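You operate a simulated robot arm through the tools that you are given. There is no shell and no other tool. Be economical: measure what you need, move in short steps, check, and stop when the job is done.

You run a simulated robot arm. Do the job below in one go: nothing can be reset, and whatever is moved stays where it is left.

TASK
Clear the press and put the foot back in the blue tray.
Fine: lever up first; slide back in; open the fixture clamp; shut the pin drawer.
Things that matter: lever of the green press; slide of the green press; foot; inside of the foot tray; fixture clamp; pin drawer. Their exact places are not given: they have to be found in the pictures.

The check looks at the end state, three seconds after you hand in, the way a careful person would. Anything else that was tipped, shoved, dropped, spilled or broken makes it a failure.

THE ROBOT
A 7-joint arm with a two-finger parallel gripper on a trunk, on a base that drives. Base frame: it is fixed to the floor where the robot stands at the start and does not move with it; the origin is under the middle of the robot, x ahead of it, y to its left, z up. Units: mm, rad, N and s.
With the tool pointing down near the work surface it reaches from about 220 to 740 mm from the robot's upright axis, wherever it stands. Its first joint turns from -2.897 to 2.897 rad. Places, roughly: lever of the green press [500, 0, 1100]; slide of the green press [600, 0, 900]; inside of the foot tray [1000, -200, 900]; fixture clamp [200, 700, 700]; pin drawer [400, 100, 700]. Payload 1.57 kg.
Tool frame: the origin (TCP) lies between the finger pads and is the grasp point; the fingertips stand 30 mm ahead of it; z points along the fingers, y is the line along which they close. The gripper opens to 110 mm. The fingers are 24 mm wide and 12 mm thick; the gripper's body (48 by 112 mm) begins 78 mm behind the TCP.
Orientation is told as [roll, pitch, yaw] about the base's x, y, z axes, in that order, counted from this pose: with the fingers straight down and closing along the base's y, the tool's x points along the base's -x, its y along +y and its z along -z.

THE INTERFACE
- The arm moves only by the tool apply_moves. Its argument "rows" is a list of rows, each an object (a shift or turn left out is 0, a gripper value left out holds the last) with "angular": the turn, a rotation vector about the tool's x, y, z in units of 180 degrees (1.0 is 180 degrees), a list of three; "offset": the shift along the tool's x, y, z in units of 100 mm (1.0 is 100 mm), a list of three; "fingers": the gripper command, from -1 (fully open) to 1 (shut), values between in proportion. In form: [{"angular": [rx, ry, rz], "offset": [tx, ty, tz], "fingers": fingers}, ...]. A call has 1 to 12 rows; each row is the pose to reach, as a shift and turn from the pose commanded when the call began, along the tool's axes at that moment. A call with a number of a shift or a turn outside -1 to 1 is refused whole. A row lasts 0.2 s, in which the tool goes at most 50 mm and 0.15 rad; a call with a longer step from one row to the next is refused whole, and so is a gripper value outside its range. A pose out of reach is approached as far as the arm can. The call stops where the force on the tool passes 40 N (or 10 N more than at its start, if that is more) or the arm is blocked; 0.2 s more then pass. The fingers move at their own pace (about 45 mm/s each) and stop on an object; they squeeze with about 37 N. The grip force told is the motor's: it shows also when the fingers shut on nothing. Time passes only in rows, and 0.2 s behind the last, so rows that repeat a pose let the fingers close. The reply holds the time, the measured pose of the TCP, the force on the tool along the base axes, the opening and the grip force, in the units named above and with some noise.
- Cameras (640 x 400 px; columns grow to the right, rows downward): "scene" is now at [10, 182.6, 1578.8]; the picture's right is [0.40, -0.92, 0.00], its down [-0.72, -0.31, -0.62] and it looks along [0.57, 0.24, -0.79] (base axes); focal length 277 px, centre (320, 200). "wrist" rides on the gripper at [70, 16, -141] in the tool frame; the picture's right is [-0.23, 0.97, 0.00], its down [-0.86, -0.20, -0.48] and it looks along [-0.47, -0.11, 0.88] (tool axes); focal length 222 px, centre (320, 200).
- grab_frame(camera): a new picture of that camera. It takes no simulated time.
- lift_body(by): slides the trunk up (or, below 0, down) by that many mm; the arm and the scene camera ride with it, the base frame stays. It gives what a move gives, with no picture.
- base_move(legs): drives the robot by 1 to 6 legs, each [ahead, turn to the left] in mm and rad, along the robot's own axes; the way and the turn of a leg run together, so that a leg with both is an arc; at most 1500 mm and 3.142 rad a leg. The arm and the cameras ride along, it lands a little off, and it stops where it bumps. It gives what a move gives.
- turn_head(pan, tilt): turns the head with the scene camera to pan (to the left, within 2.705 rad either way) and tilt (down, from -0.506 to 1.204), counted from straight ahead of the robot. It gives what a move gives.
- point_at(camera, pixels): for up to 12 pixels [column, row] of the newest picture of that camera ("zoom" is the newest enlarged one), the place [x, y, z] in the base frame of the surface seen there, good to about 2 mm. It takes no simulated time.
- close_up(camera, box): a new picture of the part [left, top, right, bottom] of that camera's present view, enlarged. It takes no simulated time.
- hand_in(): hands the job in; it is judged then, once.

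Work in short steps. Measure before you move; look again where a grasp or a placing could have gone wrong, and mend it. You have 80 turns and 68 pictures in all, those below and enlarged ones among them. Open the gripper and draw the arm clear of the work before you hand the job in, unless the task says otherwise; then end with one line.

The tools are called after ">>>" by a JSON object that holds its "method" and its "body". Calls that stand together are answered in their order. apply_moves: Moves the arm, as the interface text tells. Its arguments: {"type":"object","properties":{"rows":{"type":"array"}},"required":["rows"]} The other tools are called the same way: lift_body (by) slides the trunk up or down; base_move (legs) drives the base; turn_head (pan, tilt) turns the head that bears the scene camera; grab_frame (camera) takes a picture; point_at (camera, pixels) gives the place of the surface under pixels of a picture; close_up (camera, box) takes an enlarged picture of a part of a camera's view; hand_in () hands the job in.

At the start:

```text
time: 0.0
eef_pos: [396.2, 95.5, 1318.2]
tcp_rot: [0.0, -0.001, 0.0]
ft_force: [0.3, 0.4, -0.4]
grip_width: 109.9
grasp_force: 0.2
trunk travel left (down, up): [-525.0, 65.0]
robot x, y, heading: [0.3, -1.1, -0.005]
head pan, tilt: [0.407, 0.902]
```

scene: 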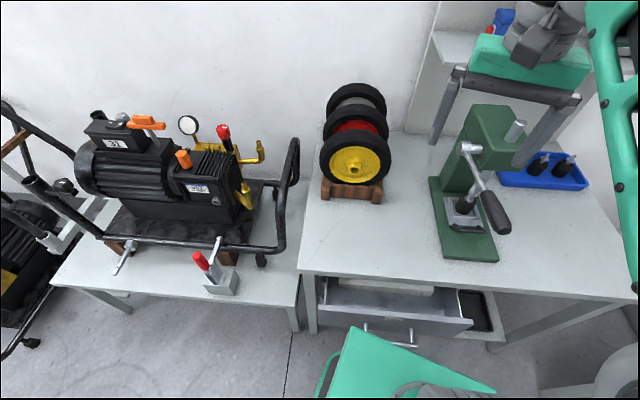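
wrist: 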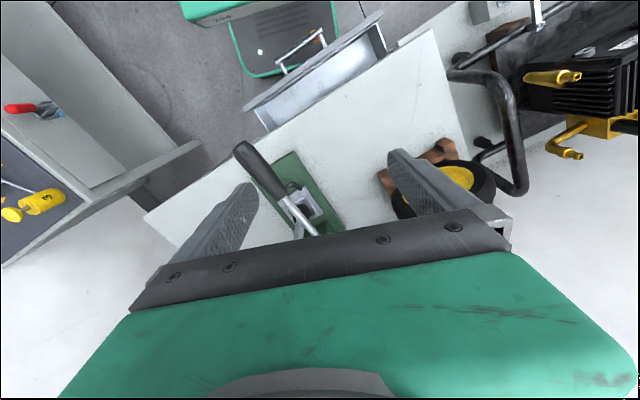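

The scene shows the green press at about (470,190), the blue tray at (540,170), the open drawer at (395,310) and a red-handled clamp at (215,270). I enlarge these areas.

>>> {"method": "close_up", "body": {"camera": "scene", "box": [400, 90, 600, 270]}}

>>> {"method": "close_up", "body": {"camera": "scene", "box": [90, 220, 270, 330]}}

>>> {"method": "close_up", "body": {"camera": "scene", "box": [300, 260, 520, 390]}}

>>> {"method": "point_at", "body": {"camera": "scene", "pixels": [[468, 148], [497, 212], [460, 206], [472, 255], [440, 190], [515, 130], [540, 160], [567, 163], [390, 336], [413, 335], [365, 328], [200, 260]]}}

```text
2.22 times, centred on (500, 180) of scene
```

zoom: 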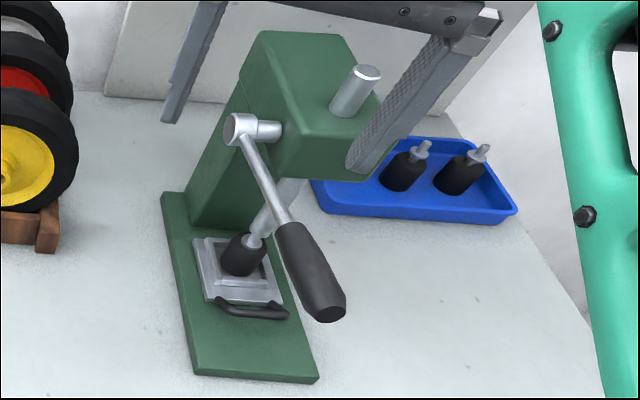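

```text
3.56 times, centred on (180, 275) of scene
```

zoom: 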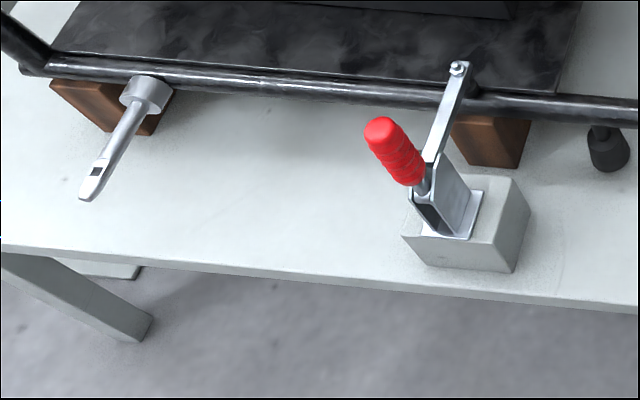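

```text
2.91 times, centred on (410, 325) of scene
```

zoom: 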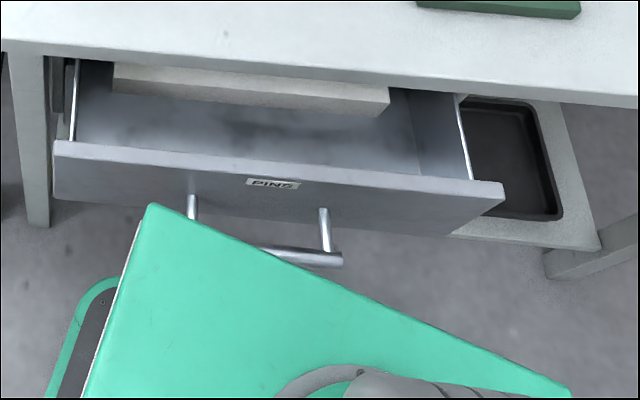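

```text
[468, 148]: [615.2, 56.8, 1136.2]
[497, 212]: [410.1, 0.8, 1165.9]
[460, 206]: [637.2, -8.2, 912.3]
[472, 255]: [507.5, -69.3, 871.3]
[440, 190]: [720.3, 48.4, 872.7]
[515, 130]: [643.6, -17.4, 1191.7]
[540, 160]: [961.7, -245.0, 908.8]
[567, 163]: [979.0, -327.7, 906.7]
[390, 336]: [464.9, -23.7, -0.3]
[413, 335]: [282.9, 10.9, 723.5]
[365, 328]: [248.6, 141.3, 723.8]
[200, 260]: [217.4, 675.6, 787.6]
```

The press view needs finer measuring, so I enlarge it again and take points on the lever, foot, slide and tray.

>>> {"method": "close_up", "body": {"camera": "scene", "box": [420, 120, 540, 270]}}

```text
2.67 times, centred on (480, 195) of scene
```

zoom: 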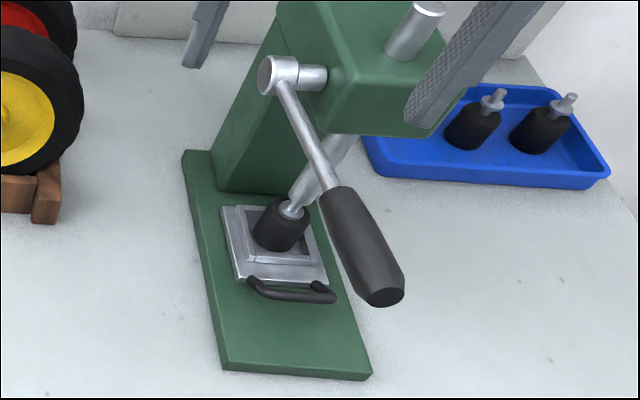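

The lever runs from the hub at (278,75) to the grip end at (385,297). I measure along it and on the slide, foot and tray.

>>> {"method": "point_at", "body": {"camera": "zoom", "pixels": [[268, 75], [300, 130], [345, 210], [370, 270], [388, 297], [268, 235], [292, 207], [252, 270], [290, 294], [330, 296], [245, 225], [320, 180]]}}

>>> {"method": "point_at", "body": {"camera": "zoom", "pixels": [[410, 10], [240, 282], [325, 283], [230, 208], [470, 125], [496, 95], [540, 130], [567, 100], [400, 150], [385, 170], [580, 185], [600, 170]]}}

```text
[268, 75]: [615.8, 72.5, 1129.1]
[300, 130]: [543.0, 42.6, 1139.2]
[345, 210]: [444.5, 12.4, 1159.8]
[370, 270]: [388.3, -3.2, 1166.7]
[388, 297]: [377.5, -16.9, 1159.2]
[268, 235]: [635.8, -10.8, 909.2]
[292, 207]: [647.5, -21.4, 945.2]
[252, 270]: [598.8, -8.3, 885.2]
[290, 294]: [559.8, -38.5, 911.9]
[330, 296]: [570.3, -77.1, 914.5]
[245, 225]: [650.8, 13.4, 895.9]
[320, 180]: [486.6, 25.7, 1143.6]
```

```text
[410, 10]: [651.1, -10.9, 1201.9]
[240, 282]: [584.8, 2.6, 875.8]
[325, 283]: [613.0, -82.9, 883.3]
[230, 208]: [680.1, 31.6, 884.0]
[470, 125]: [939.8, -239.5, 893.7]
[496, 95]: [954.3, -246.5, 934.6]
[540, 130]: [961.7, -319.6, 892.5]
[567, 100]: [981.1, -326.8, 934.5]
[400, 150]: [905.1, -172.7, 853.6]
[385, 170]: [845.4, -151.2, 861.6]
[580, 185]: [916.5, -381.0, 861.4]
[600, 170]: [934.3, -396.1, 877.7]
```

Lever: hub at about (616,65,1130), grip centre at about (415,5,1150), plane yawed about 0.295 rad. I go above the grip, turn the gripper to close across it, and descend with the fingers open.

>>> {"method": "apply_moves", "body": {"rows": [{"angular": [0, 0, -0.03], "offset": [-0.06, -0.3, 0], "fingers": -1}, {"angular": [0, 0, -0.065], "offset": [-0.13, -0.6, 0]}, {"angular": [0, 0, -0.094], "offset": [-0.19, -0.905, 0]}, {"angular": [0, 0, -0.094], "offset": [-0.19, -0.905, 0.4]}, {"angular": [0, 0, -0.094], "offset": [-0.19, -0.905, 0.8]}, {"angular": [0, 0, -0.094], "offset": [-0.19, -0.905, 1.0]}]}}

>>> {"method": "grab_frame", "body": {"camera": "wrist"}}

>>> {"method": "grab_frame", "body": {"camera": "scene"}}

```text
time: 1.4
eef_pos: [417.7, 3.6, 1218.2]
tcp_rot: [0.0, -0.001, 0.294]
ft_force: [-0.1, -0.8, 0.2]
grip_width: 110.1
grasp_force: 0.1
trunk travel left (down, up): [-525.0, 65.0]
robot x, y, heading: [0.4, -0.3, 0.003]
head pan, tilt: [0.407, 0.902]
```

```text
61 pictures are left
```

wrist: 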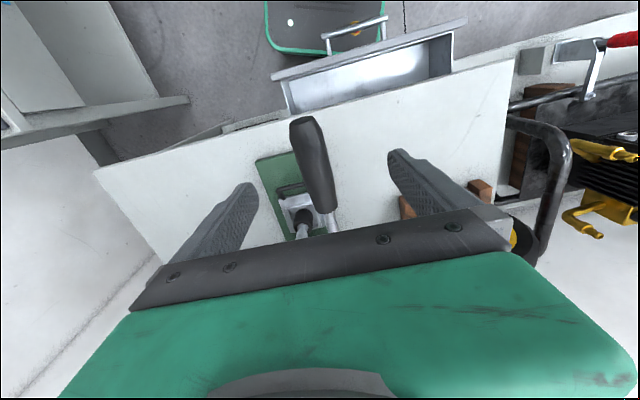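

```text
60 pictures are left
```

scene: 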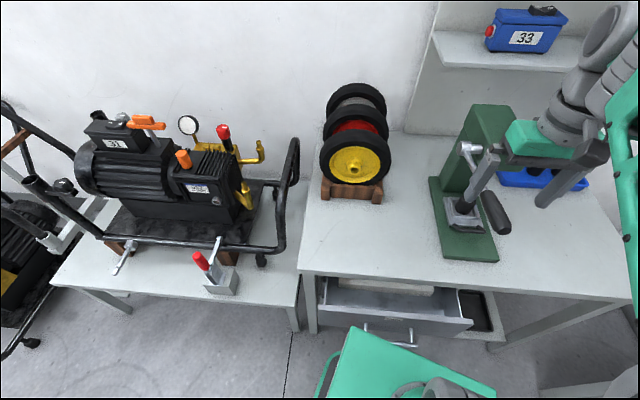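

The grip runs between the fingers (wrist (317,170)). I descend 68 mm and shut on it.

>>> {"method": "apply_moves", "body": {"rows": [{"offset": [0, 0, 0.35]}, {"offset": [0, 0, 0.68]}, {"offset": [0, 0, 0.68], "fingers": 1}, {"offset": [0, 0, 0.68]}, {"offset": [0, 0, 0.68]}, {"offset": [0, 0, 0.68]}, {"offset": [0, 0, 0.68]}, {"offset": [0, 0, 0.68]}]}}

```text
time: 3.3
eef_pos: [417.1, -3.3, 1150.2]
tcp_rot: [0.001, -0.004, 0.284]
ft_force: [6.6, -28.2, -0.4]
grip_width: 31.5
grasp_force: 31.5
trunk travel left (down, up): [-525.0, 65.0]
robot x, y, heading: [3.7, -0.1, -0.014]
head pan, tilt: [0.407, 0.902]
stopped in row 8: the force on the tool passed its limit (the readings are from after the stop); the commanded pose is now the measured one
```

Held at 31.5 mm opening. Now I swing the lever up along its arc (R≈211 mm about the hub), first 0.4 rad.

>>> {"method": "apply_moves", "body": {"rows": [{"angular": [0, 0.0318, 0], "offset": [-0.035, 0, -0.208]}, {"angular": [0, 0.0637, 0], "offset": [-0.091, 0, -0.412]}, {"angular": [0, 0.0955, 0], "offset": [-0.168, 0, -0.61]}, {"angular": [0, 0.1273, 0], "offset": [-0.263, 0, -0.798]}]}}

>>> {"method": "grab_frame", "body": {"camera": "scene"}}

```text
time: 3.7
eef_pos: [419.9, -0.4, 1166.6]
tcp_rot: [-0.004, 0.071, 0.29]
ft_force: [1.6, -20.1, -0.9]
grip_width: 31.2
grasp_force: 40.2
trunk travel left (down, up): [-525.0, 65.0]
robot x, y, heading: [1.0, 0.4, -0.013]
head pan, tilt: [0.407, 0.902]
stopped in row 1: the force on the tool passed its limit (the readings are from after the stop); the commanded pose is now the measured one
```

```text
59 pictures are left
```

scene: 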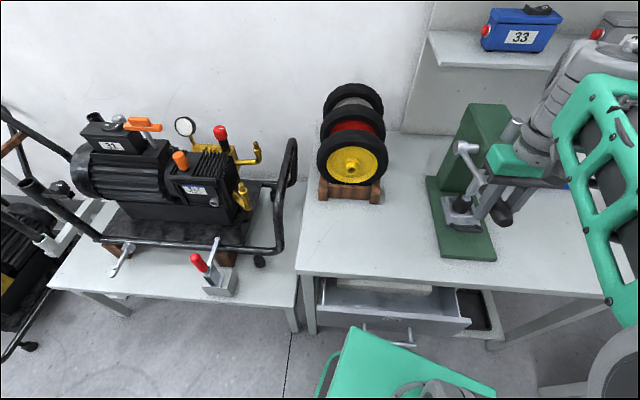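

The lever moves, but a side force of −20 N along y eats the margin, so I relax it with a small shift to −y.

>>> {"method": "apply_moves", "body": {"rows": [{"offset": [0, -0.03, 0]}, {"offset": [0, -0.05, 0]}]}}

```text
time: 4.3
eef_pos: [420.2, -1.1, 1168.0]
tcp_rot: [-0.006, 0.073, 0.296]
ft_force: [-3.0, 2.4, -4.3]
grip_width: 30.8
grasp_force: 39.4
trunk travel left (down, up): [-525.0, 65.0]
robot x, y, heading: [1.1, 0.6, -0.007]
head pan, tilt: [0.407, 0.902]
```

Side force is gone. The same arc applies in the tool frame, so I repeat it for another 0.4 rad.

>>> {"method": "apply_moves", "body": {"rows": [{"angular": [0, 0.0159, 0], "offset": [-0.015, 0, -0.105]}, {"angular": [0, 0.0318, 0], "offset": [-0.035, 0, -0.208]}, {"angular": [0, 0.0477, 0], "offset": [-0.061, 0, -0.311]}, {"angular": [0, 0.0637, 0], "offset": [-0.091, 0, -0.412]}, {"angular": [0, 0.0955, 0], "offset": [-0.168, 0, -0.61]}, {"angular": [0, 0.1273, 0], "offset": [-0.263, 0, -0.798]}]}}

```text
time: 5.3
eef_pos: [416.9, -2.2, 1141.8]
tcp_rot: [-0.02, 0.245, 0.29]
ft_force: [9.3, -13.3, 11.0]
grip_width: 31.0
grasp_force: 40.0
out of reach, approached as far as the arm can: row 1, 2, 3, 4, 5
trunk travel left (down, up): [-525.0, 65.0]
robot x, y, heading: [0.8, 2.0, -0.01]
head pan, tilt: [0.407, 0.902]
stopped in row 5: the force on the tool passed its limit (the readings are from after the stop); the commanded pose is now the measured one
```

The pitched pose is out of reach and the arm sagged. I turn the tool back upright in place; then I will lift with the orientation fixed and let the grip pivot between the pads.

>>> {"method": "apply_moves", "body": {"rows": [{"angular": [0, -0.026, 0]}, {"angular": [0, -0.052, 0]}, {"angular": [0, -0.078, 0]}, {"angular": [0, -0.078, 0]}]}}

```text
time: 6.3
eef_pos: [416.4, -3.4, 1141.7]
tcp_rot: [-0.016, 0.002, 0.29]
ft_force: [11.5, -20.0, 5.0]
grip_width: 30.7
grasp_force: 39.8
out of reach, approached as far as the arm can: row 1
trunk travel left (down, up): [-525.0, 65.0]
robot x, y, heading: [0.3, -0.9, -0.012]
head pan, tilt: [0.407, 0.902]
```

Upright again. I lift along the arc with fixed orientation.

>>> {"method": "apply_moves", "body": {"rows": [{"offset": [0, -0.03, 0]}, {"offset": [-0.01, -0.03, -0.12]}, {"offset": [-0.035, -0.03, -0.25]}, {"offset": [-0.07, -0.03, -0.39]}, {"offset": [-0.114, -0.03, -0.535]}, {"offset": [-0.17, -0.03, -0.67]}, {"offset": [-0.232, -0.03, -0.807]}, {"offset": [-0.339, -0.03, -0.989]}]}}

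>>> {"method": "grab_frame", "body": {"camera": "scene"}}

```text
time: 8.1
eef_pos: [446.7, 8.1, 1229.6]
tcp_rot: [-0.003, -0.01, 0.294]
ft_force: [-27.7, -6.1, 13.3]
grip_width: 31.2
grasp_force: 39.5
out of reach, approached as far as the arm can: row 8
trunk travel left (down, up): [-525.0, 65.0]
robot x, y, heading: [2.9, -1.7, -0.011]
head pan, tilt: [0.407, 0.902]
```

```text
58 pictures are left
```

scene: 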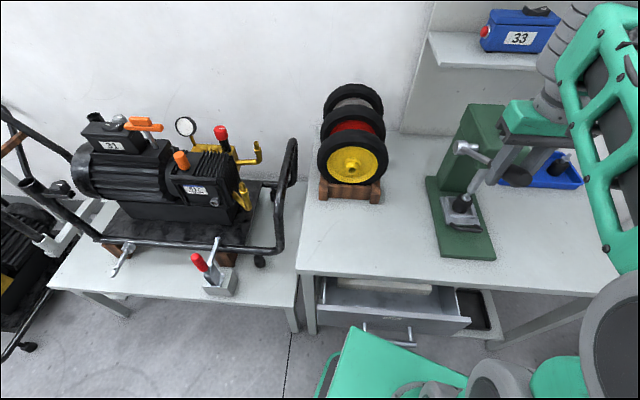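

The lever is up about 30° and the arm nears its reach limit here. I open the fingers to see whether the lever stays, then raise the trunk.

>>> {"method": "apply_moves", "body": {"rows": [{"fingers": -1}, {}, {}, {}, {}]}}

>>> {"method": "lift_body", "body": {"by": 65}}

>>> {"method": "grab_frame", "body": {"camera": "scene"}}

>>> {"method": "grab_frame", "body": {"camera": "wrist"}}

```text
time: 9.3
eef_pos: [452.6, 8.3, 1228.1]
tcp_rot: [-0.003, -0.002, 0.291]
ft_force: [-0.1, -0.3, 0.6]
grip_width: 109.8
grasp_force: 0.0
trunk travel left (down, up): [-525.0, 65.0]
robot x, y, heading: [0.9, -0.5, -0.012]
head pan, tilt: [0.407, 0.902]
```

```text
time: 10.4
eef_pos: [452.2, 7.7, 1291.6]
tcp_rot: [-0.003, -0.002, 0.293]
ft_force: [0.5, -0.2, 0.0]
grip_width: 109.8
grasp_force: 0.0
trunk travel left (down, up): [-590.0, 0.0]
robot x, y, heading: [0.4, -2.0, -0.009]
head pan, tilt: [0.407, 0.902]
```

```text
57 pictures are left
```

scene: 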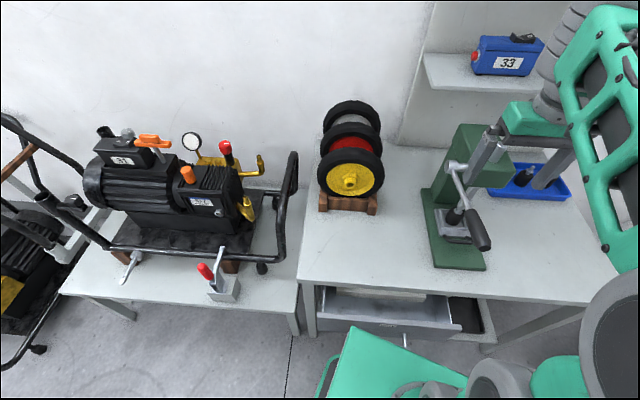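

```text
56 pictures are left
```

wrist: 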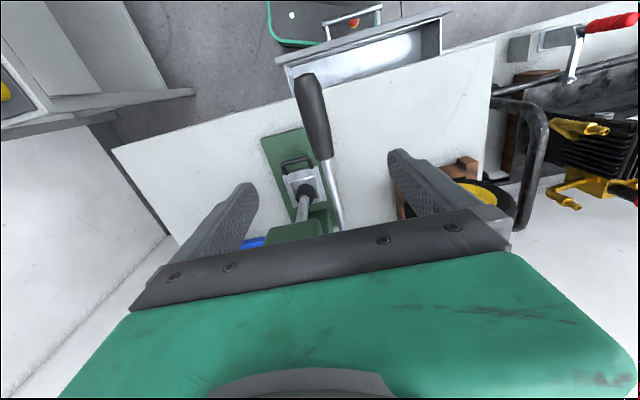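

The lever falls back if let go, so it needs a full swing. I test in free space whether the arm can reach the later part of the arc with the trunk raised.

>>> {"method": "apply_moves", "body": {"rows": [{"offset": [-0.35, 0, -0.11]}, {"offset": [-0.68, 0, -0.22]}, {"offset": [-0.95, 0, -0.5]}]}}

```text
time: 11.2
eef_pos: [542.2, 36.9, 1341.0]
tcp_rot: [-0.003, 0.001, 0.293]
ft_force: [0.5, -0.1, 0.5]
grip_width: 110.0
grasp_force: 0.1
trunk travel left (down, up): [-590.0, 0.0]
robot x, y, heading: [-0.8, -0.5, -0.014]
head pan, tilt: [0.407, 0.902]
```

All within reach. I go back over the grip and down to take it again.

>>> {"method": "apply_moves", "body": {"rows": [{"offset": [0.33, 0, 0.3]}, {"offset": [0.66, 0, 0.6]}, {"offset": [1.0, -0.02, 0.9]}]}}

>>> {"method": "apply_moves", "body": {"rows": [{"offset": [0.28, -0.02, 0.0]}, {"offset": [0.28, -0.02, 0.4]}, {"offset": [0.28, -0.02, 0.8]}, {"offset": [0.28, -0.02, 1.0]}, {"offset": [0.28, -0.02, 1.0], "fingers": 0}, {"offset": [0.28, -0.02, 1.0]}, {"offset": [0.28, -0.02, 1.0], "fingers": 1}, {"offset": [0.28, -0.02, 1.0]}, {"offset": [0.28, -0.02, 1.0]}]}}

```text
time: 12.0
eef_pos: [451.3, 4.6, 1252.9]
tcp_rot: [-0.005, -0.003, 0.292]
ft_force: [1.4, 0.5, 0.0]
grip_width: 109.9
grasp_force: 0.1
trunk travel left (down, up): [-590.0, 0.0]
robot x, y, heading: [0.5, 1.5, -0.013]
head pan, tilt: [0.407, 0.902]
```

```text
time: 14.0
eef_pos: [415.6, -15.8, 1126.3]
tcp_rot: [0.015, 0.073, 0.256]
ft_force: [-23.5, 28.0, 1.0]
grip_width: 57.8
grasp_force: 17.0
trunk travel left (down, up): [-590.0, 0.0]
robot x, y, heading: [-0.4, 0.3, -0.01]
head pan, tilt: [0.407, 0.902]
```

The pose came out wrong (z 1126, opening 57.8), so I look before doing more.

>>> {"method": "grab_frame", "body": {"camera": "wrist"}}

>>> {"method": "close_up", "body": {"camera": "scene", "box": [400, 100, 600, 280]}}

```text
55 pictures are left
```

wrist: 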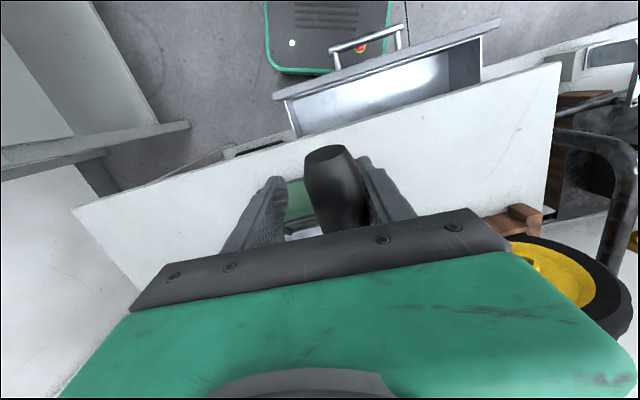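

```text
2.22 times, centred on (500, 190) of scene
```

zoom: 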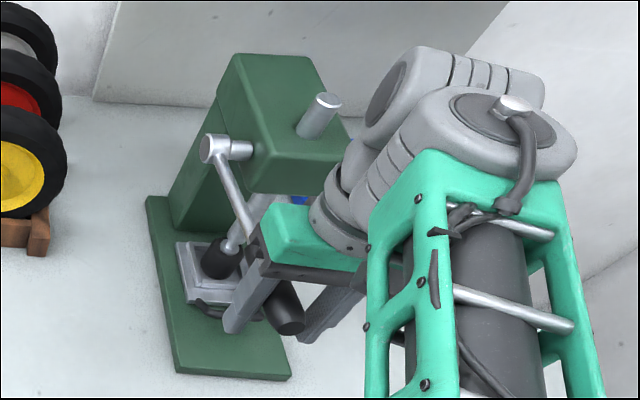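

The grip is against one finger only. I open up and read the free pose.

>>> {"method": "apply_moves", "body": {"rows": [{"fingers": -1}, {}, {}, {}]}}

>>> {"method": "grab_frame", "body": {"camera": "wrist"}}

```text
time: 15.0
eef_pos: [419.2, -13.6, 1126.9]
tcp_rot: [0.019, 0.069, 0.27]
ft_force: [-0.6, 0.4, 0.6]
grip_width: 110.1
grasp_force: 0.1
trunk travel left (down, up): [-590.0, 0.0]
robot x, y, heading: [0.0, -0.8, -0.011]
head pan, tilt: [0.407, 0.902]
```

```text
53 pictures are left
```

wrist: 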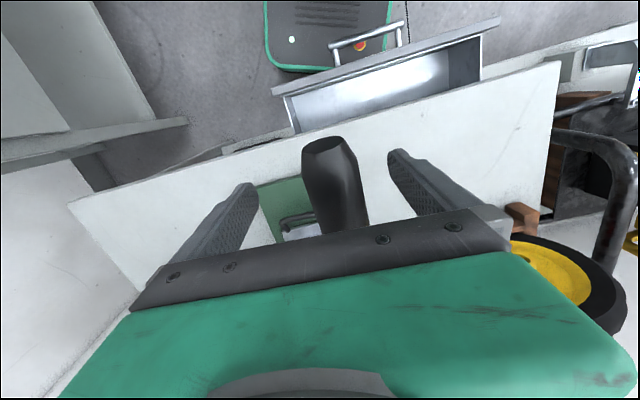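

The free pose is off by 24 mm and 0.07 rad, so I correct it: upright, 24 mm up, and 6 mm to the side.

>>> {"method": "apply_moves", "body": {"rows": [{"angular": [0, -0.011, -0.004], "offset": [0.01, 0.05, -0.12]}, {"angular": [0.003, -0.022, -0.008], "offset": [0.0, 0.1, -0.24]}, {"angular": [0.003, -0.022, -0.008], "offset": [0.0, 0.1, -0.24]}]}}

>>> {"method": "grab_frame", "body": {"camera": "wrist"}}

```text
time: 15.8
eef_pos: [417.7, 3.2, 1146.5]
tcp_rot: [0.015, 0.011, 0.318]
ft_force: [0.9, 0.0, -0.2]
grip_width: 110.2
grasp_force: 0.1
trunk travel left (down, up): [-590.0, 0.0]
robot x, y, heading: [-0.2, -3.1, -0.012]
head pan, tilt: [0.407, 0.902]
```

```text
52 pictures are left
```

wrist: 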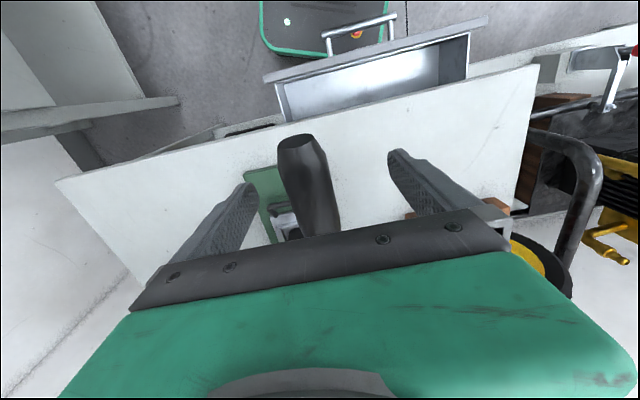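

Tracking is fine now and the grip sits about 6 mm to the −y side. I shift by that and close.

>>> {"method": "apply_moves", "body": {"rows": [{"offset": [0, -0.06, 0], "angular": [0, -0.003, 0.007]}, {"offset": [0, -0.06, 0], "angular": [0, -0.003, 0.007], "fingers": 1}, {"offset": [0, -0.06, 0], "angular": [0, -0.003, 0.007]}, {"offset": [0, -0.06, 0], "angular": [0, -0.003, 0.007]}, {"offset": [0, -0.06, 0], "angular": [0, -0.003, 0.007]}, {"offset": [0, -0.06, 0], "angular": [0, -0.003, 0.007]}, {"offset": [0, -0.06, 0], "angular": [0, -0.003, 0.007]}]}}

```text
time: 17.4
eef_pos: [421.3, 0.0, 1154.3]
tcp_rot: [0.008, -0.026, 0.304]
ft_force: [8.2, -16.1, -1.8]
grip_width: 30.8
grasp_force: 26.2
trunk travel left (down, up): [-590.0, 0.0]
robot x, y, heading: [-1.1, 2.7, -0.011]
head pan, tilt: [0.407, 0.902]
```

Held. I lift along the arc again.

>>> {"method": "apply_moves", "body": {"rows": [{"offset": [-0.02, -0.03, -0.12]}, {"offset": [-0.05, -0.03, -0.24]}, {"offset": [-0.085, -0.03, -0.36]}, {"offset": [-0.128, -0.03, -0.478]}, {"offset": [-0.18, -0.03, -0.59]}, {"offset": [-0.233, -0.03, -0.702]}, {"offset": [-0.297, -0.03, -0.81]}, {"offset": [-0.365, -0.03, -0.913]}, {"offset": [-0.415, -0.03, -0.979]}]}}

```text
time: 19.4
eef_pos: [455.1, 11.0, 1276.0]
tcp_rot: [-0.017, -0.079, 0.294]
ft_force: [0.5, 22.6, -14.4]
grip_width: 31.2
grasp_force: 39.9
trunk travel left (down, up): [-590.0, 0.0]
robot x, y, heading: [-2.4, 1.2, -0.011]
head pan, tilt: [0.407, 0.902]
```

Lever is well raised (opening still 31 mm). I carry on along the arc.

>>> {"method": "apply_moves", "body": {"rows": [{"offset": [-0.08, 0, -0.094]}, {"offset": [-0.163, 0, -0.187]}, {"offset": [-0.255, 0, -0.27]}, {"offset": [-0.348, 0, -0.352]}, {"offset": [-0.45, 0, -0.424]}, {"offset": [-0.552, 0, -0.495]}, {"offset": [-0.66, 0, -0.553]}, {"offset": [-0.77, 0, -0.612]}, {"offset": [-0.875, 0, -0.655]}, {"offset": [-0.982, 0, -0.695]}]}}

>>> {"method": "close_up", "body": {"camera": "scene", "box": [400, 60, 600, 280]}}

```text
time: 21.6
eef_pos: [542.1, 38.8, 1353.8]
tcp_rot: [-0.016, -0.079, 0.296]
ft_force: [-3.6, 21.3, -18.5]
grip_width: 31.3
grasp_force: 40.1
out of reach, approached as far as the arm can: row 4, 5, 6
trunk travel left (down, up): [-590.0, 0.0]
robot x, y, heading: [-1.5, 3.1, -0.012]
head pan, tilt: [0.407, 0.902]
```

```text
1.82 times, centred on (500, 170) of scene
```

zoom: 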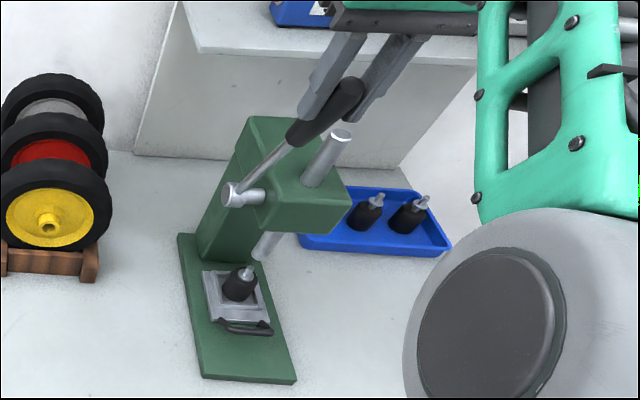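

The ram is up off the foot and the lever is about 70° up. I continue past vertical until it stops.

>>> {"method": "apply_moves", "body": {"rows": [{"offset": [-0.15, 0, -0.04]}, {"offset": [-0.3, 0, -0.08]}, {"offset": [-0.45, 0, -0.11]}, {"offset": [-0.6, 0, -0.13]}, {"offset": [-0.75, 0, -0.13]}, {"offset": [-0.87, 0, -0.12]}, {"offset": [-1.0, 0, -0.11]}]}}

>>> {"method": "close_up", "body": {"camera": "scene", "box": [400, 60, 600, 280]}}

```text
time: 22.4
eef_pos: [575.4, 48.2, 1369.8]
tcp_rot: [-0.011, -0.073, 0.294]
ft_force: [-16.6, 4.6, 4.0]
grip_width: 30.5
grasp_force: 39.6
trunk travel left (down, up): [-590.0, 0.0]
robot x, y, heading: [0.8, 0.0, -0.008]
head pan, tilt: [0.407, 0.902]
stopped in row 4: the force on the tool passed its limit (the readings are from after the stop); the commanded pose is now the measured one
```

```text
1.82 times, centred on (500, 170) of scene
```

zoom: 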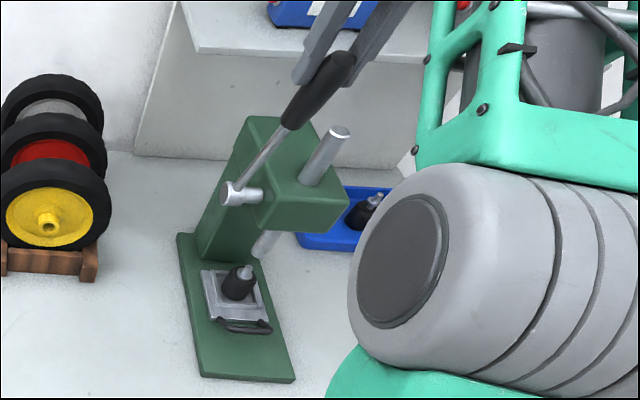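

The lever stopped at about 80°, which looks like its end stop. I open the fingers and check whether it stays.

>>> {"method": "apply_moves", "body": {"rows": [{"fingers": -1}, {}, {}, {}, {}, {}]}}

>>> {"method": "close_up", "body": {"camera": "scene", "box": [400, 60, 600, 280]}}

```text
time: 23.8
eef_pos: [580.8, 47.7, 1368.3]
tcp_rot: [-0.01, -0.074, 0.294]
ft_force: [-0.1, -0.8, 0.1]
grip_width: 110.1
grasp_force: 0.1
trunk travel left (down, up): [-590.0, 0.0]
robot x, y, heading: [1.5, 1.9, -0.012]
head pan, tilt: [0.407, 0.902]
```

```text
1.82 times, centred on (500, 170) of scene
```

zoom: 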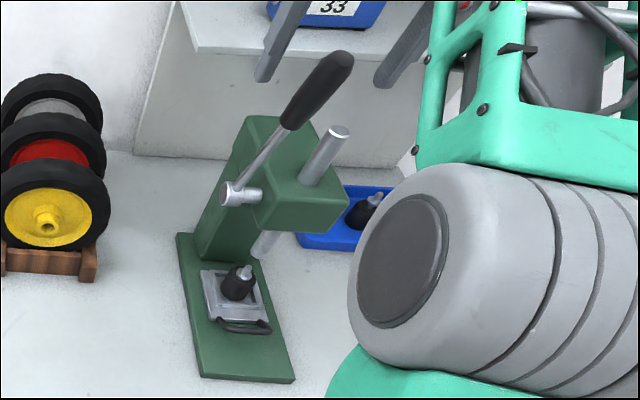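

The lever stays up. I back off along the lever's plane so the fingers clear it, then look at the slide.

>>> {"method": "apply_moves", "body": {"rows": [{"offset": [0.4, 0, 0]}, {"offset": [0.8, 0, -0.06]}, {"offset": [1.0, 0, -0.06]}]}}

>>> {"method": "apply_moves", "body": {"rows": [{"offset": [0.0, 0.45, 0]}, {"offset": [0.0, 0.9, 0]}]}}

>>> {"method": "close_up", "body": {"camera": "scene", "box": [430, 170, 530, 270]}}

>>> {"method": "grab_frame", "body": {"camera": "scene"}}

```text
time: 24.6
eef_pos: [483.1, 15.6, 1364.2]
tcp_rot: [-0.011, -0.073, 0.293]
ft_force: [-0.4, -0.2, -0.4]
grip_width: 110.0
grasp_force: 0.1
trunk travel left (down, up): [-590.0, 0.0]
robot x, y, heading: [0.2, 1.4, -0.013]
head pan, tilt: [0.407, 0.902]
```

```text
time: 25.2
eef_pos: [458.8, 103.9, 1363.2]
tcp_rot: [-0.008, -0.074, 0.292]
ft_force: [0.0, -0.2, -0.5]
grip_width: 110.1
grasp_force: 0.0
trunk travel left (down, up): [-590.0, 0.0]
robot x, y, heading: [3.2, -4.0, -0.012]
head pan, tilt: [0.407, 0.902]
```

```text
4.00 times, centred on (480, 220) of scene
```

zoom: 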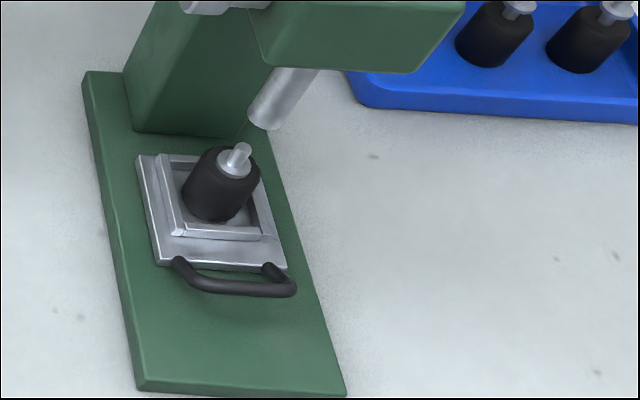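

```text
47 pictures are left
```

scene: 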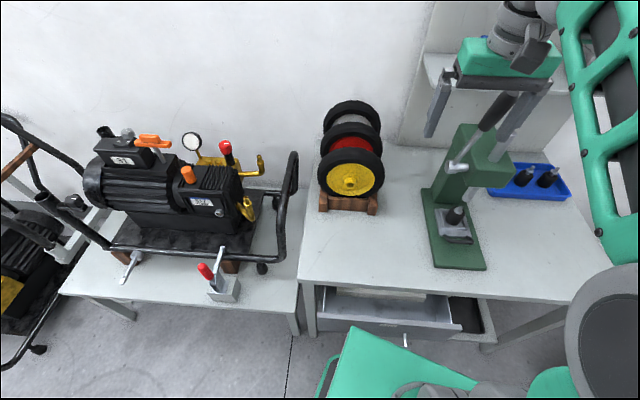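

The foot sits in a square recess of the slide with the ram clear above it. I measure foot, handle, ram and head underside from the enlarged picture.

>>> {"method": "point_at", "body": {"camera": "zoom", "pixels": [[240, 150], [235, 168], [215, 200], [178, 262], [230, 289], [288, 289], [270, 268], [200, 268], [265, 122], [320, 60], [155, 262], [140, 160]]}}

>>> {"method": "point_at", "body": {"camera": "zoom", "pixels": [[285, 262], [140, 388], [340, 390], [215, 230], [260, 240], [210, 160], [150, 200], [130, 130], [85, 80], [230, 278], [250, 195], [185, 195]]}}

```text
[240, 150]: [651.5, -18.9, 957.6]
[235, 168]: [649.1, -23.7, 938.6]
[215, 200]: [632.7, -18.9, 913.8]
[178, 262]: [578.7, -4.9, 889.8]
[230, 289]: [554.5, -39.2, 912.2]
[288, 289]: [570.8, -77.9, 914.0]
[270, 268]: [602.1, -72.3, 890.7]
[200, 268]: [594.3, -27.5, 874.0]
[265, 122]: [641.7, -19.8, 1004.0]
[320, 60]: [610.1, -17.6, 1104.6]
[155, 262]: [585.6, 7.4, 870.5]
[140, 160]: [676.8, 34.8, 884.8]
```

```text
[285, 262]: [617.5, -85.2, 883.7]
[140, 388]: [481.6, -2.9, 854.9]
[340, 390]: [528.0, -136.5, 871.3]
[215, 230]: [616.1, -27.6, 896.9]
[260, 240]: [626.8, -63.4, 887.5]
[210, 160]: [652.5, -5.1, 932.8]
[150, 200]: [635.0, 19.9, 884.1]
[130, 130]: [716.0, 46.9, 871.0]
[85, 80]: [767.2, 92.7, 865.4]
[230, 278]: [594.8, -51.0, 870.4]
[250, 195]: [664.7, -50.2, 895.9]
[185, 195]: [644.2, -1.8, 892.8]
```

Handle bar is at about (560,−47,907), the slide front about 38 mm behind it. I will hook the bar with closed fingers from the gap. First I lower the trunk and straighten the tool.

>>> {"method": "lift_body", "body": {"by": -250}}

>>> {"method": "apply_moves", "body": {"rows": [{"offset": [0.0, -0.4, 0], "angular": [0.002, 0.012, 0], "fingers": 1}, {"offset": [0, -0.8, 0], "angular": [0.002, 0.0236, 0]}, {"offset": [0, -1.0, 0], "angular": [0.002, 0.0236, 0]}]}}

>>> {"method": "apply_moves", "body": {"rows": [{"offset": [0.06, -0.4, 0.4]}, {"offset": [0.06, -0.78, 0.8]}, {"offset": [0.06, -0.78, 1.0]}, {"offset": [0.06, -0.78, 1.0]}]}}

>>> {"method": "grab_frame", "body": {"camera": "wrist"}}

```text
time: 27.8
eef_pos: [457.2, 101.9, 1113.0]
tcp_rot: [-0.011, -0.073, 0.291]
ft_force: [0.0, 0.1, 0.4]
grip_width: 110.0
grasp_force: 0.0
trunk travel left (down, up): [-340.0, 250.0]
robot x, y, heading: [2.3, -2.8, -0.015]
head pan, tilt: [0.407, 0.902]
```

```text
time: 28.6
eef_pos: [486.6, 5.2, 1115.2]
tcp_rot: [-0.019, 0.002, 0.288]
ft_force: [0.5, -0.5, -0.2]
grip_width: 40.1
grasp_force: 0.0
trunk travel left (down, up): [-340.0, 250.0]
robot x, y, heading: [-1.1, -0.1, -0.01]
head pan, tilt: [0.407, 0.902]
```

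```text
refused: row 1 steps farther than a row can; nothing moved
```

```text
46 pictures are left
```

wrist: 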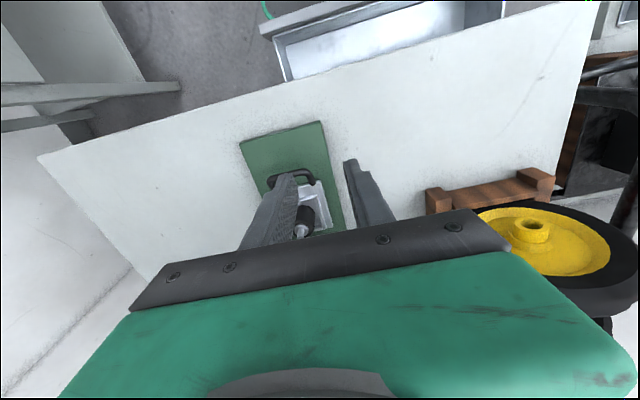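

The steps were too long; I repeat the move in shorter ones.

>>> {"method": "apply_moves", "body": {"rows": [{"offset": [0.03, -0.25, 0.3], "angular": [-0.006, 0, -0.002]}, {"offset": [0.03, -0.5, 0.6], "angular": [-0.006, 0, -0.002]}, {"offset": [0.03, -0.73, 0.85], "angular": [-0.006, 0, -0.002]}, {"offset": [0.03, -0.73, 0.95], "angular": [-0.006, 0, -0.002]}, {"offset": [0.03, -0.73, 0.95], "angular": [-0.006, 0, -0.002]}]}}

>>> {"method": "grab_frame", "body": {"camera": "wrist"}}

>>> {"method": "close_up", "body": {"camera": "scene", "box": [420, 120, 580, 260]}}

```text
time: 29.8
eef_pos: [504.8, -67.0, 1018.5]
tcp_rot: [-0.001, -0.001, 0.297]
ft_force: [-0.9, -0.4, -0.4]
grip_width: 0.0
grasp_force: 21.8
trunk travel left (down, up): [-340.0, 250.0]
robot x, y, heading: [-0.8, -0.3, -0.017]
head pan, tilt: [0.407, 0.902]
```

```text
45 pictures are left
```

wrist: 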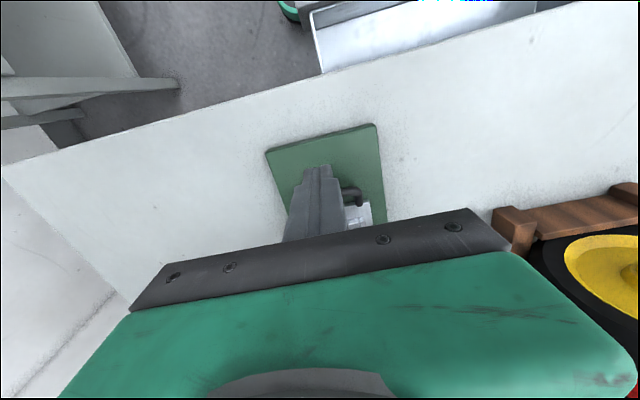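

```text
2.86 times, centred on (500, 190) of scene
```

zoom: 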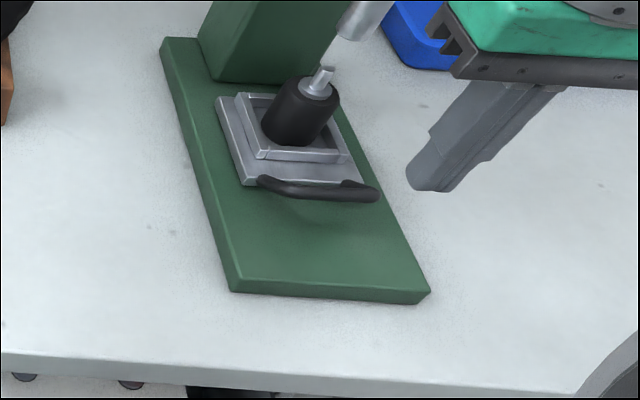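

The scene view of the handle is clear; I measure it again from here.

>>> {"method": "point_at", "body": {"camera": "zoom", "pixels": [[262, 181], [285, 189], [310, 193], [335, 195], [360, 196], [376, 195], [350, 184], [268, 178], [300, 180], [330, 181], [355, 180], [246, 180]]}}

```text
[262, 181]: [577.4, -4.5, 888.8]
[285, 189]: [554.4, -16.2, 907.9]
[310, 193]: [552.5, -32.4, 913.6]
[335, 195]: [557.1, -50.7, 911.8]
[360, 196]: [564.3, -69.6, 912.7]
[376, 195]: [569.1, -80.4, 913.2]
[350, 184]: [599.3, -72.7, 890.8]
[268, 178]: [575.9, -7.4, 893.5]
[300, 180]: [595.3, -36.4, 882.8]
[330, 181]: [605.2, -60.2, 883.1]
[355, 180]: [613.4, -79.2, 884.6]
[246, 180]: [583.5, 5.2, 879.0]
```

Bar centre ≈(560,−49,908), slide top 883. I tilt the tool 0.35 rad (hand leaning to the robot, to clear the press head) and lower the closed fingertips into the gap behind the bar.

>>> {"method": "apply_moves", "body": {"rows": [{"angular": [0, -0.04, 0], "offset": [-0.2, 0, 0]}, {"angular": [0, -0.08, 0], "offset": [-0.5, 0, 0]}, {"angular": [0, -0.1114, 0], "offset": [-0.78, 0.015, 0.1]}, {"angular": [0, -0.1114, 0], "offset": [-0.78, 0.015, 0.35]}, {"angular": [0, -0.1114, 0], "offset": [-0.78, 0.015, 0.5]}, {"angular": [0, -0.1114, 0], "offset": [-0.78, 0.015, 0.5]}]}}

>>> {"method": "close_up", "body": {"camera": "scene", "box": [420, 120, 580, 260]}}

```text
time: 31.2
eef_pos: [582.2, -44.1, 1013.1]
tcp_rot: [0.006, -0.332, 0.297]
ft_force: [0.8, 0.9, -0.1]
grip_width: 0.0
grasp_force: 21.8
out of reach, approached as far as the arm can: row 1, 3, 4, 5, 6
trunk travel left (down, up): [-340.0, 250.0]
robot x, y, heading: [0.7, 1.8, -0.01]
head pan, tilt: [0.407, 0.902]
```

```text
2.86 times, centred on (500, 190) of scene
```

zoom: 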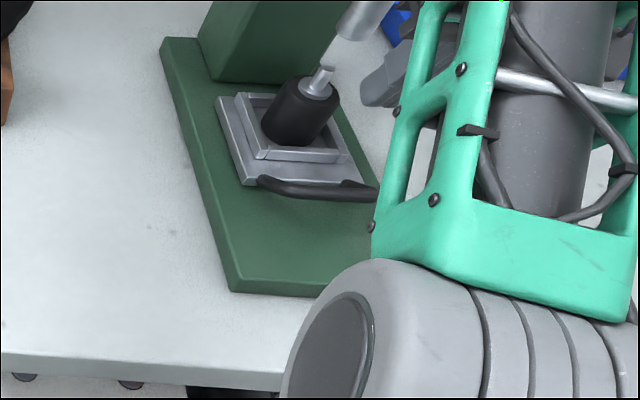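

The arm itself cannot go lower in this posture, but the trunk can. I lower it 60 mm first and check the aim.

>>> {"method": "lift_body", "body": {"by": -60}}

>>> {"method": "close_up", "body": {"camera": "wrist", "box": [200, 60, 460, 250]}}

>>> {"method": "close_up", "body": {"camera": "scene", "box": [420, 120, 580, 260]}}

```text
time: 32.2
eef_pos: [582.5, -43.3, 953.8]
tcp_rot: [0.004, -0.332, 0.296]
ft_force: [0.1, -0.7, -0.3]
grip_width: 0.0
grasp_force: 22.1
trunk travel left (down, up): [-280.0, 310.0]
robot x, y, heading: [-2.3, -1.9, -0.017]
head pan, tilt: [0.407, 0.902]
```

```text
2.11 times, centred on (330, 155) of wrist
```

zoom: 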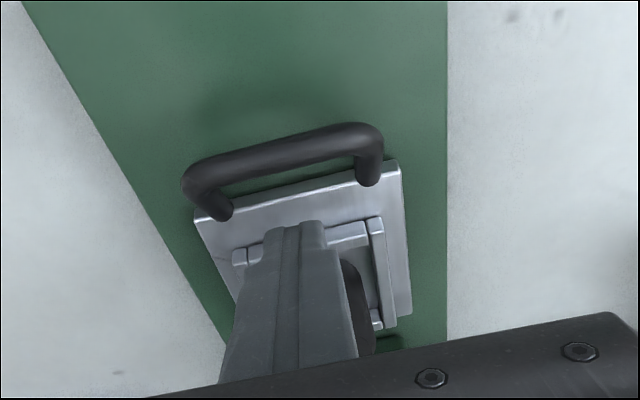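

```text
2.86 times, centred on (500, 190) of scene
```

zoom: 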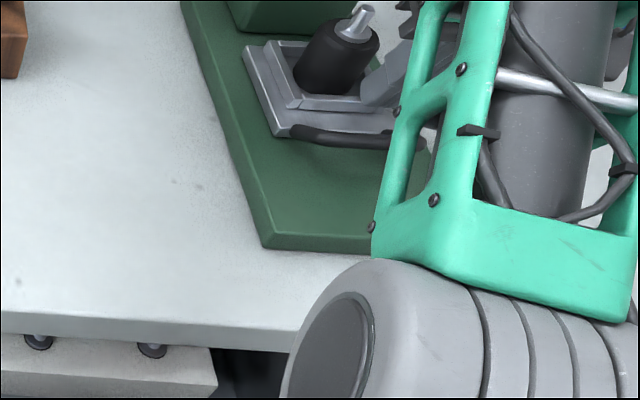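

I check the bar and slide edge positions from the wrist view before lowering further.

>>> {"method": "point_at", "body": {"camera": "wrist", "pixels": [[320, 130], [330, 128], [310, 132], [345, 148], [316, 150], [335, 146], [328, 168], [345, 166], [321, 162], [353, 136]]}}

```text
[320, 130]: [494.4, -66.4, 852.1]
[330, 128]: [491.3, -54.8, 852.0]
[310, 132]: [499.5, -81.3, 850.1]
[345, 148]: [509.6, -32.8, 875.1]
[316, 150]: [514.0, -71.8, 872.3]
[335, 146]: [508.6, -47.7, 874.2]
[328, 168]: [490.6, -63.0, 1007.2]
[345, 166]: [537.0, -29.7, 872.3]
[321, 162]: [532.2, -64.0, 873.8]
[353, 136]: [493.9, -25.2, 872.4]
```

Those came from the older full picture. I take a fresh wrist close-up and measure on it.

>>> {"method": "close_up", "body": {"camera": "wrist", "box": [260, 90, 400, 190]}}

>>> {"method": "point_at", "body": {"camera": "zoom", "pixels": [[220, 140], [260, 130], [330, 115], [390, 100], [300, 190], [400, 168], [250, 285], [290, 280], [320, 275], [350, 230], [300, 140], [420, 160]]}}

```text
4.00 times, centred on (330, 140) of wrist
```

zoom: 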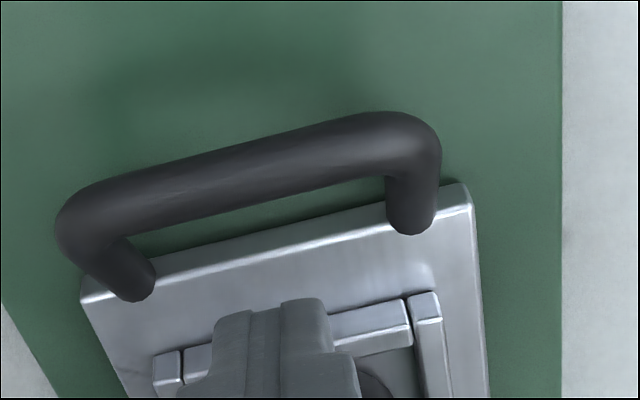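

```text
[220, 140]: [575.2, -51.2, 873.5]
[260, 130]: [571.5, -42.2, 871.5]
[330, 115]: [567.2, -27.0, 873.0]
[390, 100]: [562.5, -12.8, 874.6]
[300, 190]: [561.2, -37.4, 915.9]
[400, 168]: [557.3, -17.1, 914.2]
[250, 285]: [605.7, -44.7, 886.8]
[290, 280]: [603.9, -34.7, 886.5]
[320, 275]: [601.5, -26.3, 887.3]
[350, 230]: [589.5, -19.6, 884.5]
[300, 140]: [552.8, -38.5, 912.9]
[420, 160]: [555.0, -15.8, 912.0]
```

Bar centre is ≈(558,−43,909), radius ≈8, slide top ≈886. My tip is 33 mm behind the bar, so I lower the trunk another 32 mm, putting the tips at about z 893.

>>> {"method": "lift_body", "body": {"by": -32}}

>>> {"method": "close_up", "body": {"camera": "wrist", "box": [260, 90, 400, 190]}}

```text
time: 33.0
eef_pos: [581.7, -42.2, 921.8]
tcp_rot: [0.006, -0.333, 0.296]
ft_force: [-0.1, -0.3, 0.2]
grip_width: 0.0
grasp_force: 21.4
trunk travel left (down, up): [-248.0, 342.0]
robot x, y, heading: [-0.6, 2.2, -0.013]
head pan, tilt: [0.407, 0.902]
```

```text
4.00 times, centred on (330, 140) of wrist
```

zoom: 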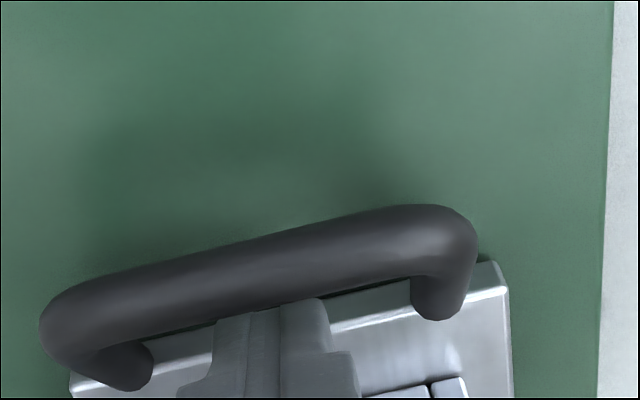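

The fingers are behind the bar. Since the arm was short of its commanded depth, I first test with a 15 mm upward command whether command and reading differ.

>>> {"method": "apply_moves", "body": {"rows": [{"offset": [-0.049, 0, -0.142]}, {"offset": [-0.049, 0, -0.142]}]}}

```text
time: 33.5
eef_pos: [584.2, -43.6, 936.3]
tcp_rot: [0.005, -0.332, 0.296]
ft_force: [0.1, 0.7, 0.0]
grip_width: 0.0
grasp_force: 21.6
trunk travel left (down, up): [-248.0, 342.0]
robot x, y, heading: [2.1, 2.4, -0.013]
head pan, tilt: [0.407, 0.902]
```

Command follows the reading, so I lower those 15 mm again and pull straight towards the front along the plate.

>>> {"method": "apply_moves", "body": {"rows": [{"offset": [0.049, 0, 0.142]}, {"offset": [0.12, 0, 0.118]}, {"offset": [0.191, 0, 0.093]}, {"offset": [0.262, 0, 0.069]}, {"offset": [0.333, 0, 0.044]}, {"offset": [0.404, 0, 0.02]}, {"offset": [0.474, 0, -0.005]}, {"offset": [0.545, 0, -0.03]}, {"offset": [0.616, 0, -0.054]}, {"offset": [0.687, 0, -0.078]}, {"offset": [0.758, 0, -0.103]}, {"offset": [0.9, 0, -0.151]}]}}

>>> {"method": "grab_frame", "body": {"camera": "wrist"}}

>>> {"method": "close_up", "body": {"camera": "scene", "box": [420, 100, 580, 240]}}

```text
time: 36.1
eef_pos: [497.3, -68.6, 920.7]
tcp_rot: [0.006, -0.332, 0.297]
ft_force: [-0.6, 0.3, -0.1]
grip_width: 0.2
grasp_force: 21.3
trunk travel left (down, up): [-248.0, 342.0]
robot x, y, heading: [1.4, 2.0, -0.01]
head pan, tilt: [0.407, 0.902]
```

```text
38 pictures are left
```

wrist: 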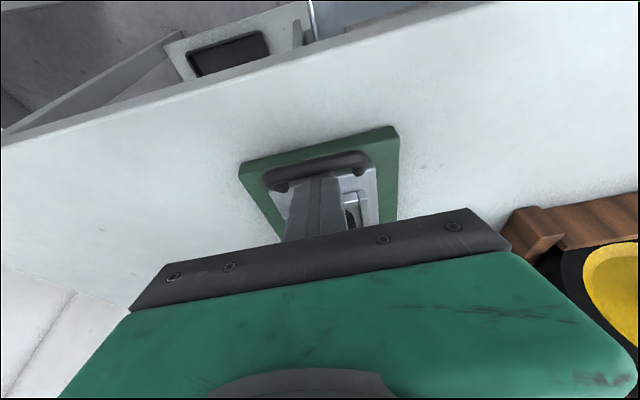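

```text
2.86 times, centred on (500, 170) of scene
```

zoom: 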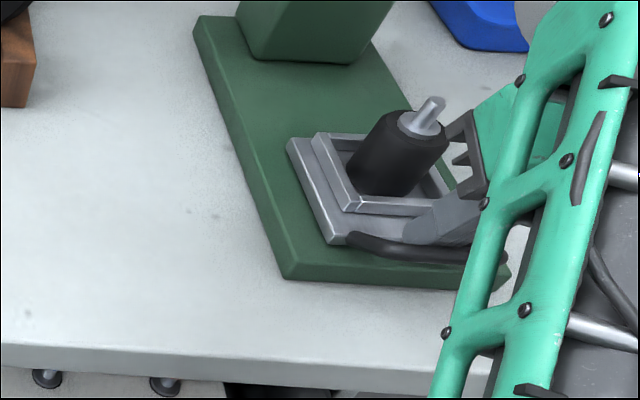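

The slide came out about 80 mm with the foot on it. I lift straight up with the trunk by 110 mm and open the fingers, then measure the foot.

>>> {"method": "lift_body", "body": {"by": 110}}

>>> {"method": "apply_moves", "body": {"rows": [{"fingers": -1}, {}, {}, {}, {}, {}]}}

>>> {"method": "close_up", "body": {"camera": "wrist", "box": [220, 60, 440, 240]}}

```text
time: 37.6
eef_pos: [497.4, -70.5, 1031.1]
tcp_rot: [0.006, -0.332, 0.297]
ft_force: [-0.2, -0.2, -0.2]
grip_width: 0.0
grasp_force: 21.1
trunk travel left (down, up): [-358.0, 232.0]
robot x, y, heading: [1.2, 0.5, -0.011]
head pan, tilt: [0.407, 0.902]
```

```text
time: 39.0
eef_pos: [498.4, -69.4, 1032.3]
tcp_rot: [0.005, -0.33, 0.296]
ft_force: [-0.7, 0.2, 0.0]
grip_width: 109.8
grasp_force: 0.0
trunk travel left (down, up): [-358.0, 232.0]
robot x, y, heading: [-0.5, 2.1, -0.014]
head pan, tilt: [0.407, 0.902]
```

```text
2.22 times, centred on (330, 150) of wrist
```

zoom: 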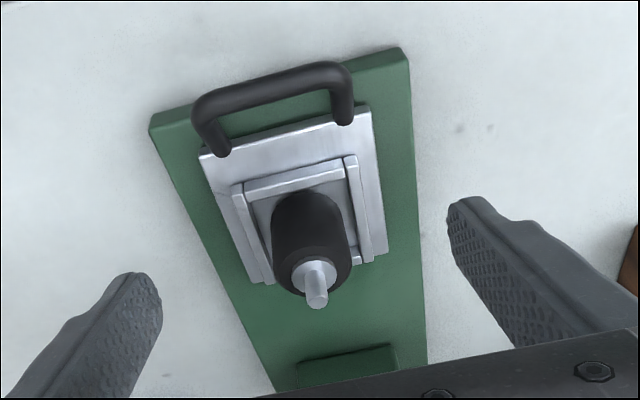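

>>> {"method": "point_at", "body": {"camera": "zoom", "pixels": [[316, 302], [312, 268], [300, 220], [300, 195], [276, 225], [345, 215], [310, 255], [275, 140], [262, 90], [255, 290], [380, 255], [350, 375]]}}

>>> {"method": "close_up", "body": {"camera": "scene", "box": [430, 100, 590, 240]}}

```text
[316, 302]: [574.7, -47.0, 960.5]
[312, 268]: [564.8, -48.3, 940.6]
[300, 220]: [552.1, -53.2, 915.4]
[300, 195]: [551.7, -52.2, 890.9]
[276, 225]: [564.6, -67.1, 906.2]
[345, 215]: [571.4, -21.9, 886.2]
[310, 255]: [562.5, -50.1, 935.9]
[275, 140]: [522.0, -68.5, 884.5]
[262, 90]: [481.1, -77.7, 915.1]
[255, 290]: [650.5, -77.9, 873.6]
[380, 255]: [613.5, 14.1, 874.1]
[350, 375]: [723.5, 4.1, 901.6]
```

```text
2.86 times, centred on (510, 170) of scene
```

zoom: 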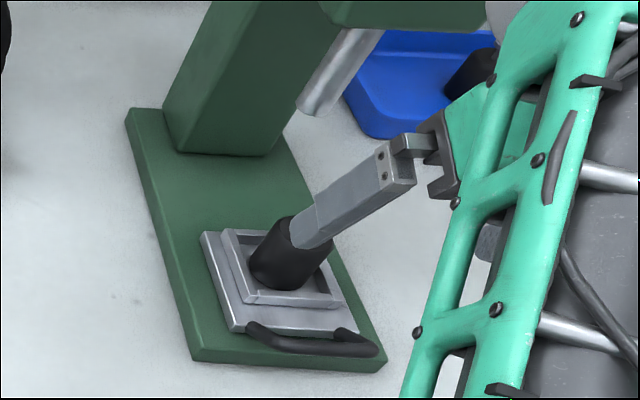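

Foot axis is at (573,−47), body radius 22, z 886–936, recess frame top ≈897. I move over it at this tilt (TCP to about (569,−48)), then lower with the trunk so the fingertips stay above the frame.

>>> {"method": "apply_moves", "body": {"rows": [{"offset": [-0.23, 0, 0.08]}, {"offset": [-0.46, 0, 0.16]}, {"offset": [-0.695, 0.0, 0.24]}, {"offset": [-0.695, 0.0, 0.24]}]}}

>>> {"method": "lift_body", "body": {"by": -60}}

>>> {"method": "grab_frame", "body": {"camera": "wrist"}}

```text
time: 40.0
eef_pos: [569.4, -48.2, 1031.7]
tcp_rot: [0.005, -0.33, 0.298]
ft_force: [1.1, -0.6, 0.0]
grip_width: 109.9
grasp_force: 0.0
trunk travel left (down, up): [-358.0, 232.0]
robot x, y, heading: [-1.5, 1.5, -0.011]
head pan, tilt: [0.407, 0.902]
```

```text
time: 41.0
eef_pos: [569.4, -48.0, 970.9]
tcp_rot: [0.006, -0.331, 0.297]
ft_force: [-0.5, -1.0, -0.2]
grip_width: 110.2
grasp_force: 0.1
trunk travel left (down, up): [-298.0, 292.0]
robot x, y, heading: [1.4, -1.9, -0.011]
head pan, tilt: [0.407, 0.902]
```

```text
34 pictures are left
```

wrist: 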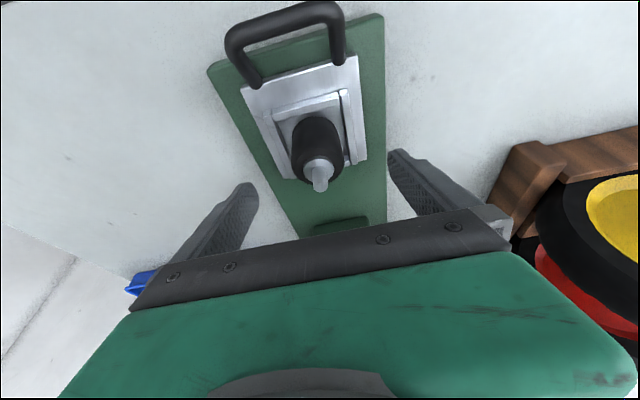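

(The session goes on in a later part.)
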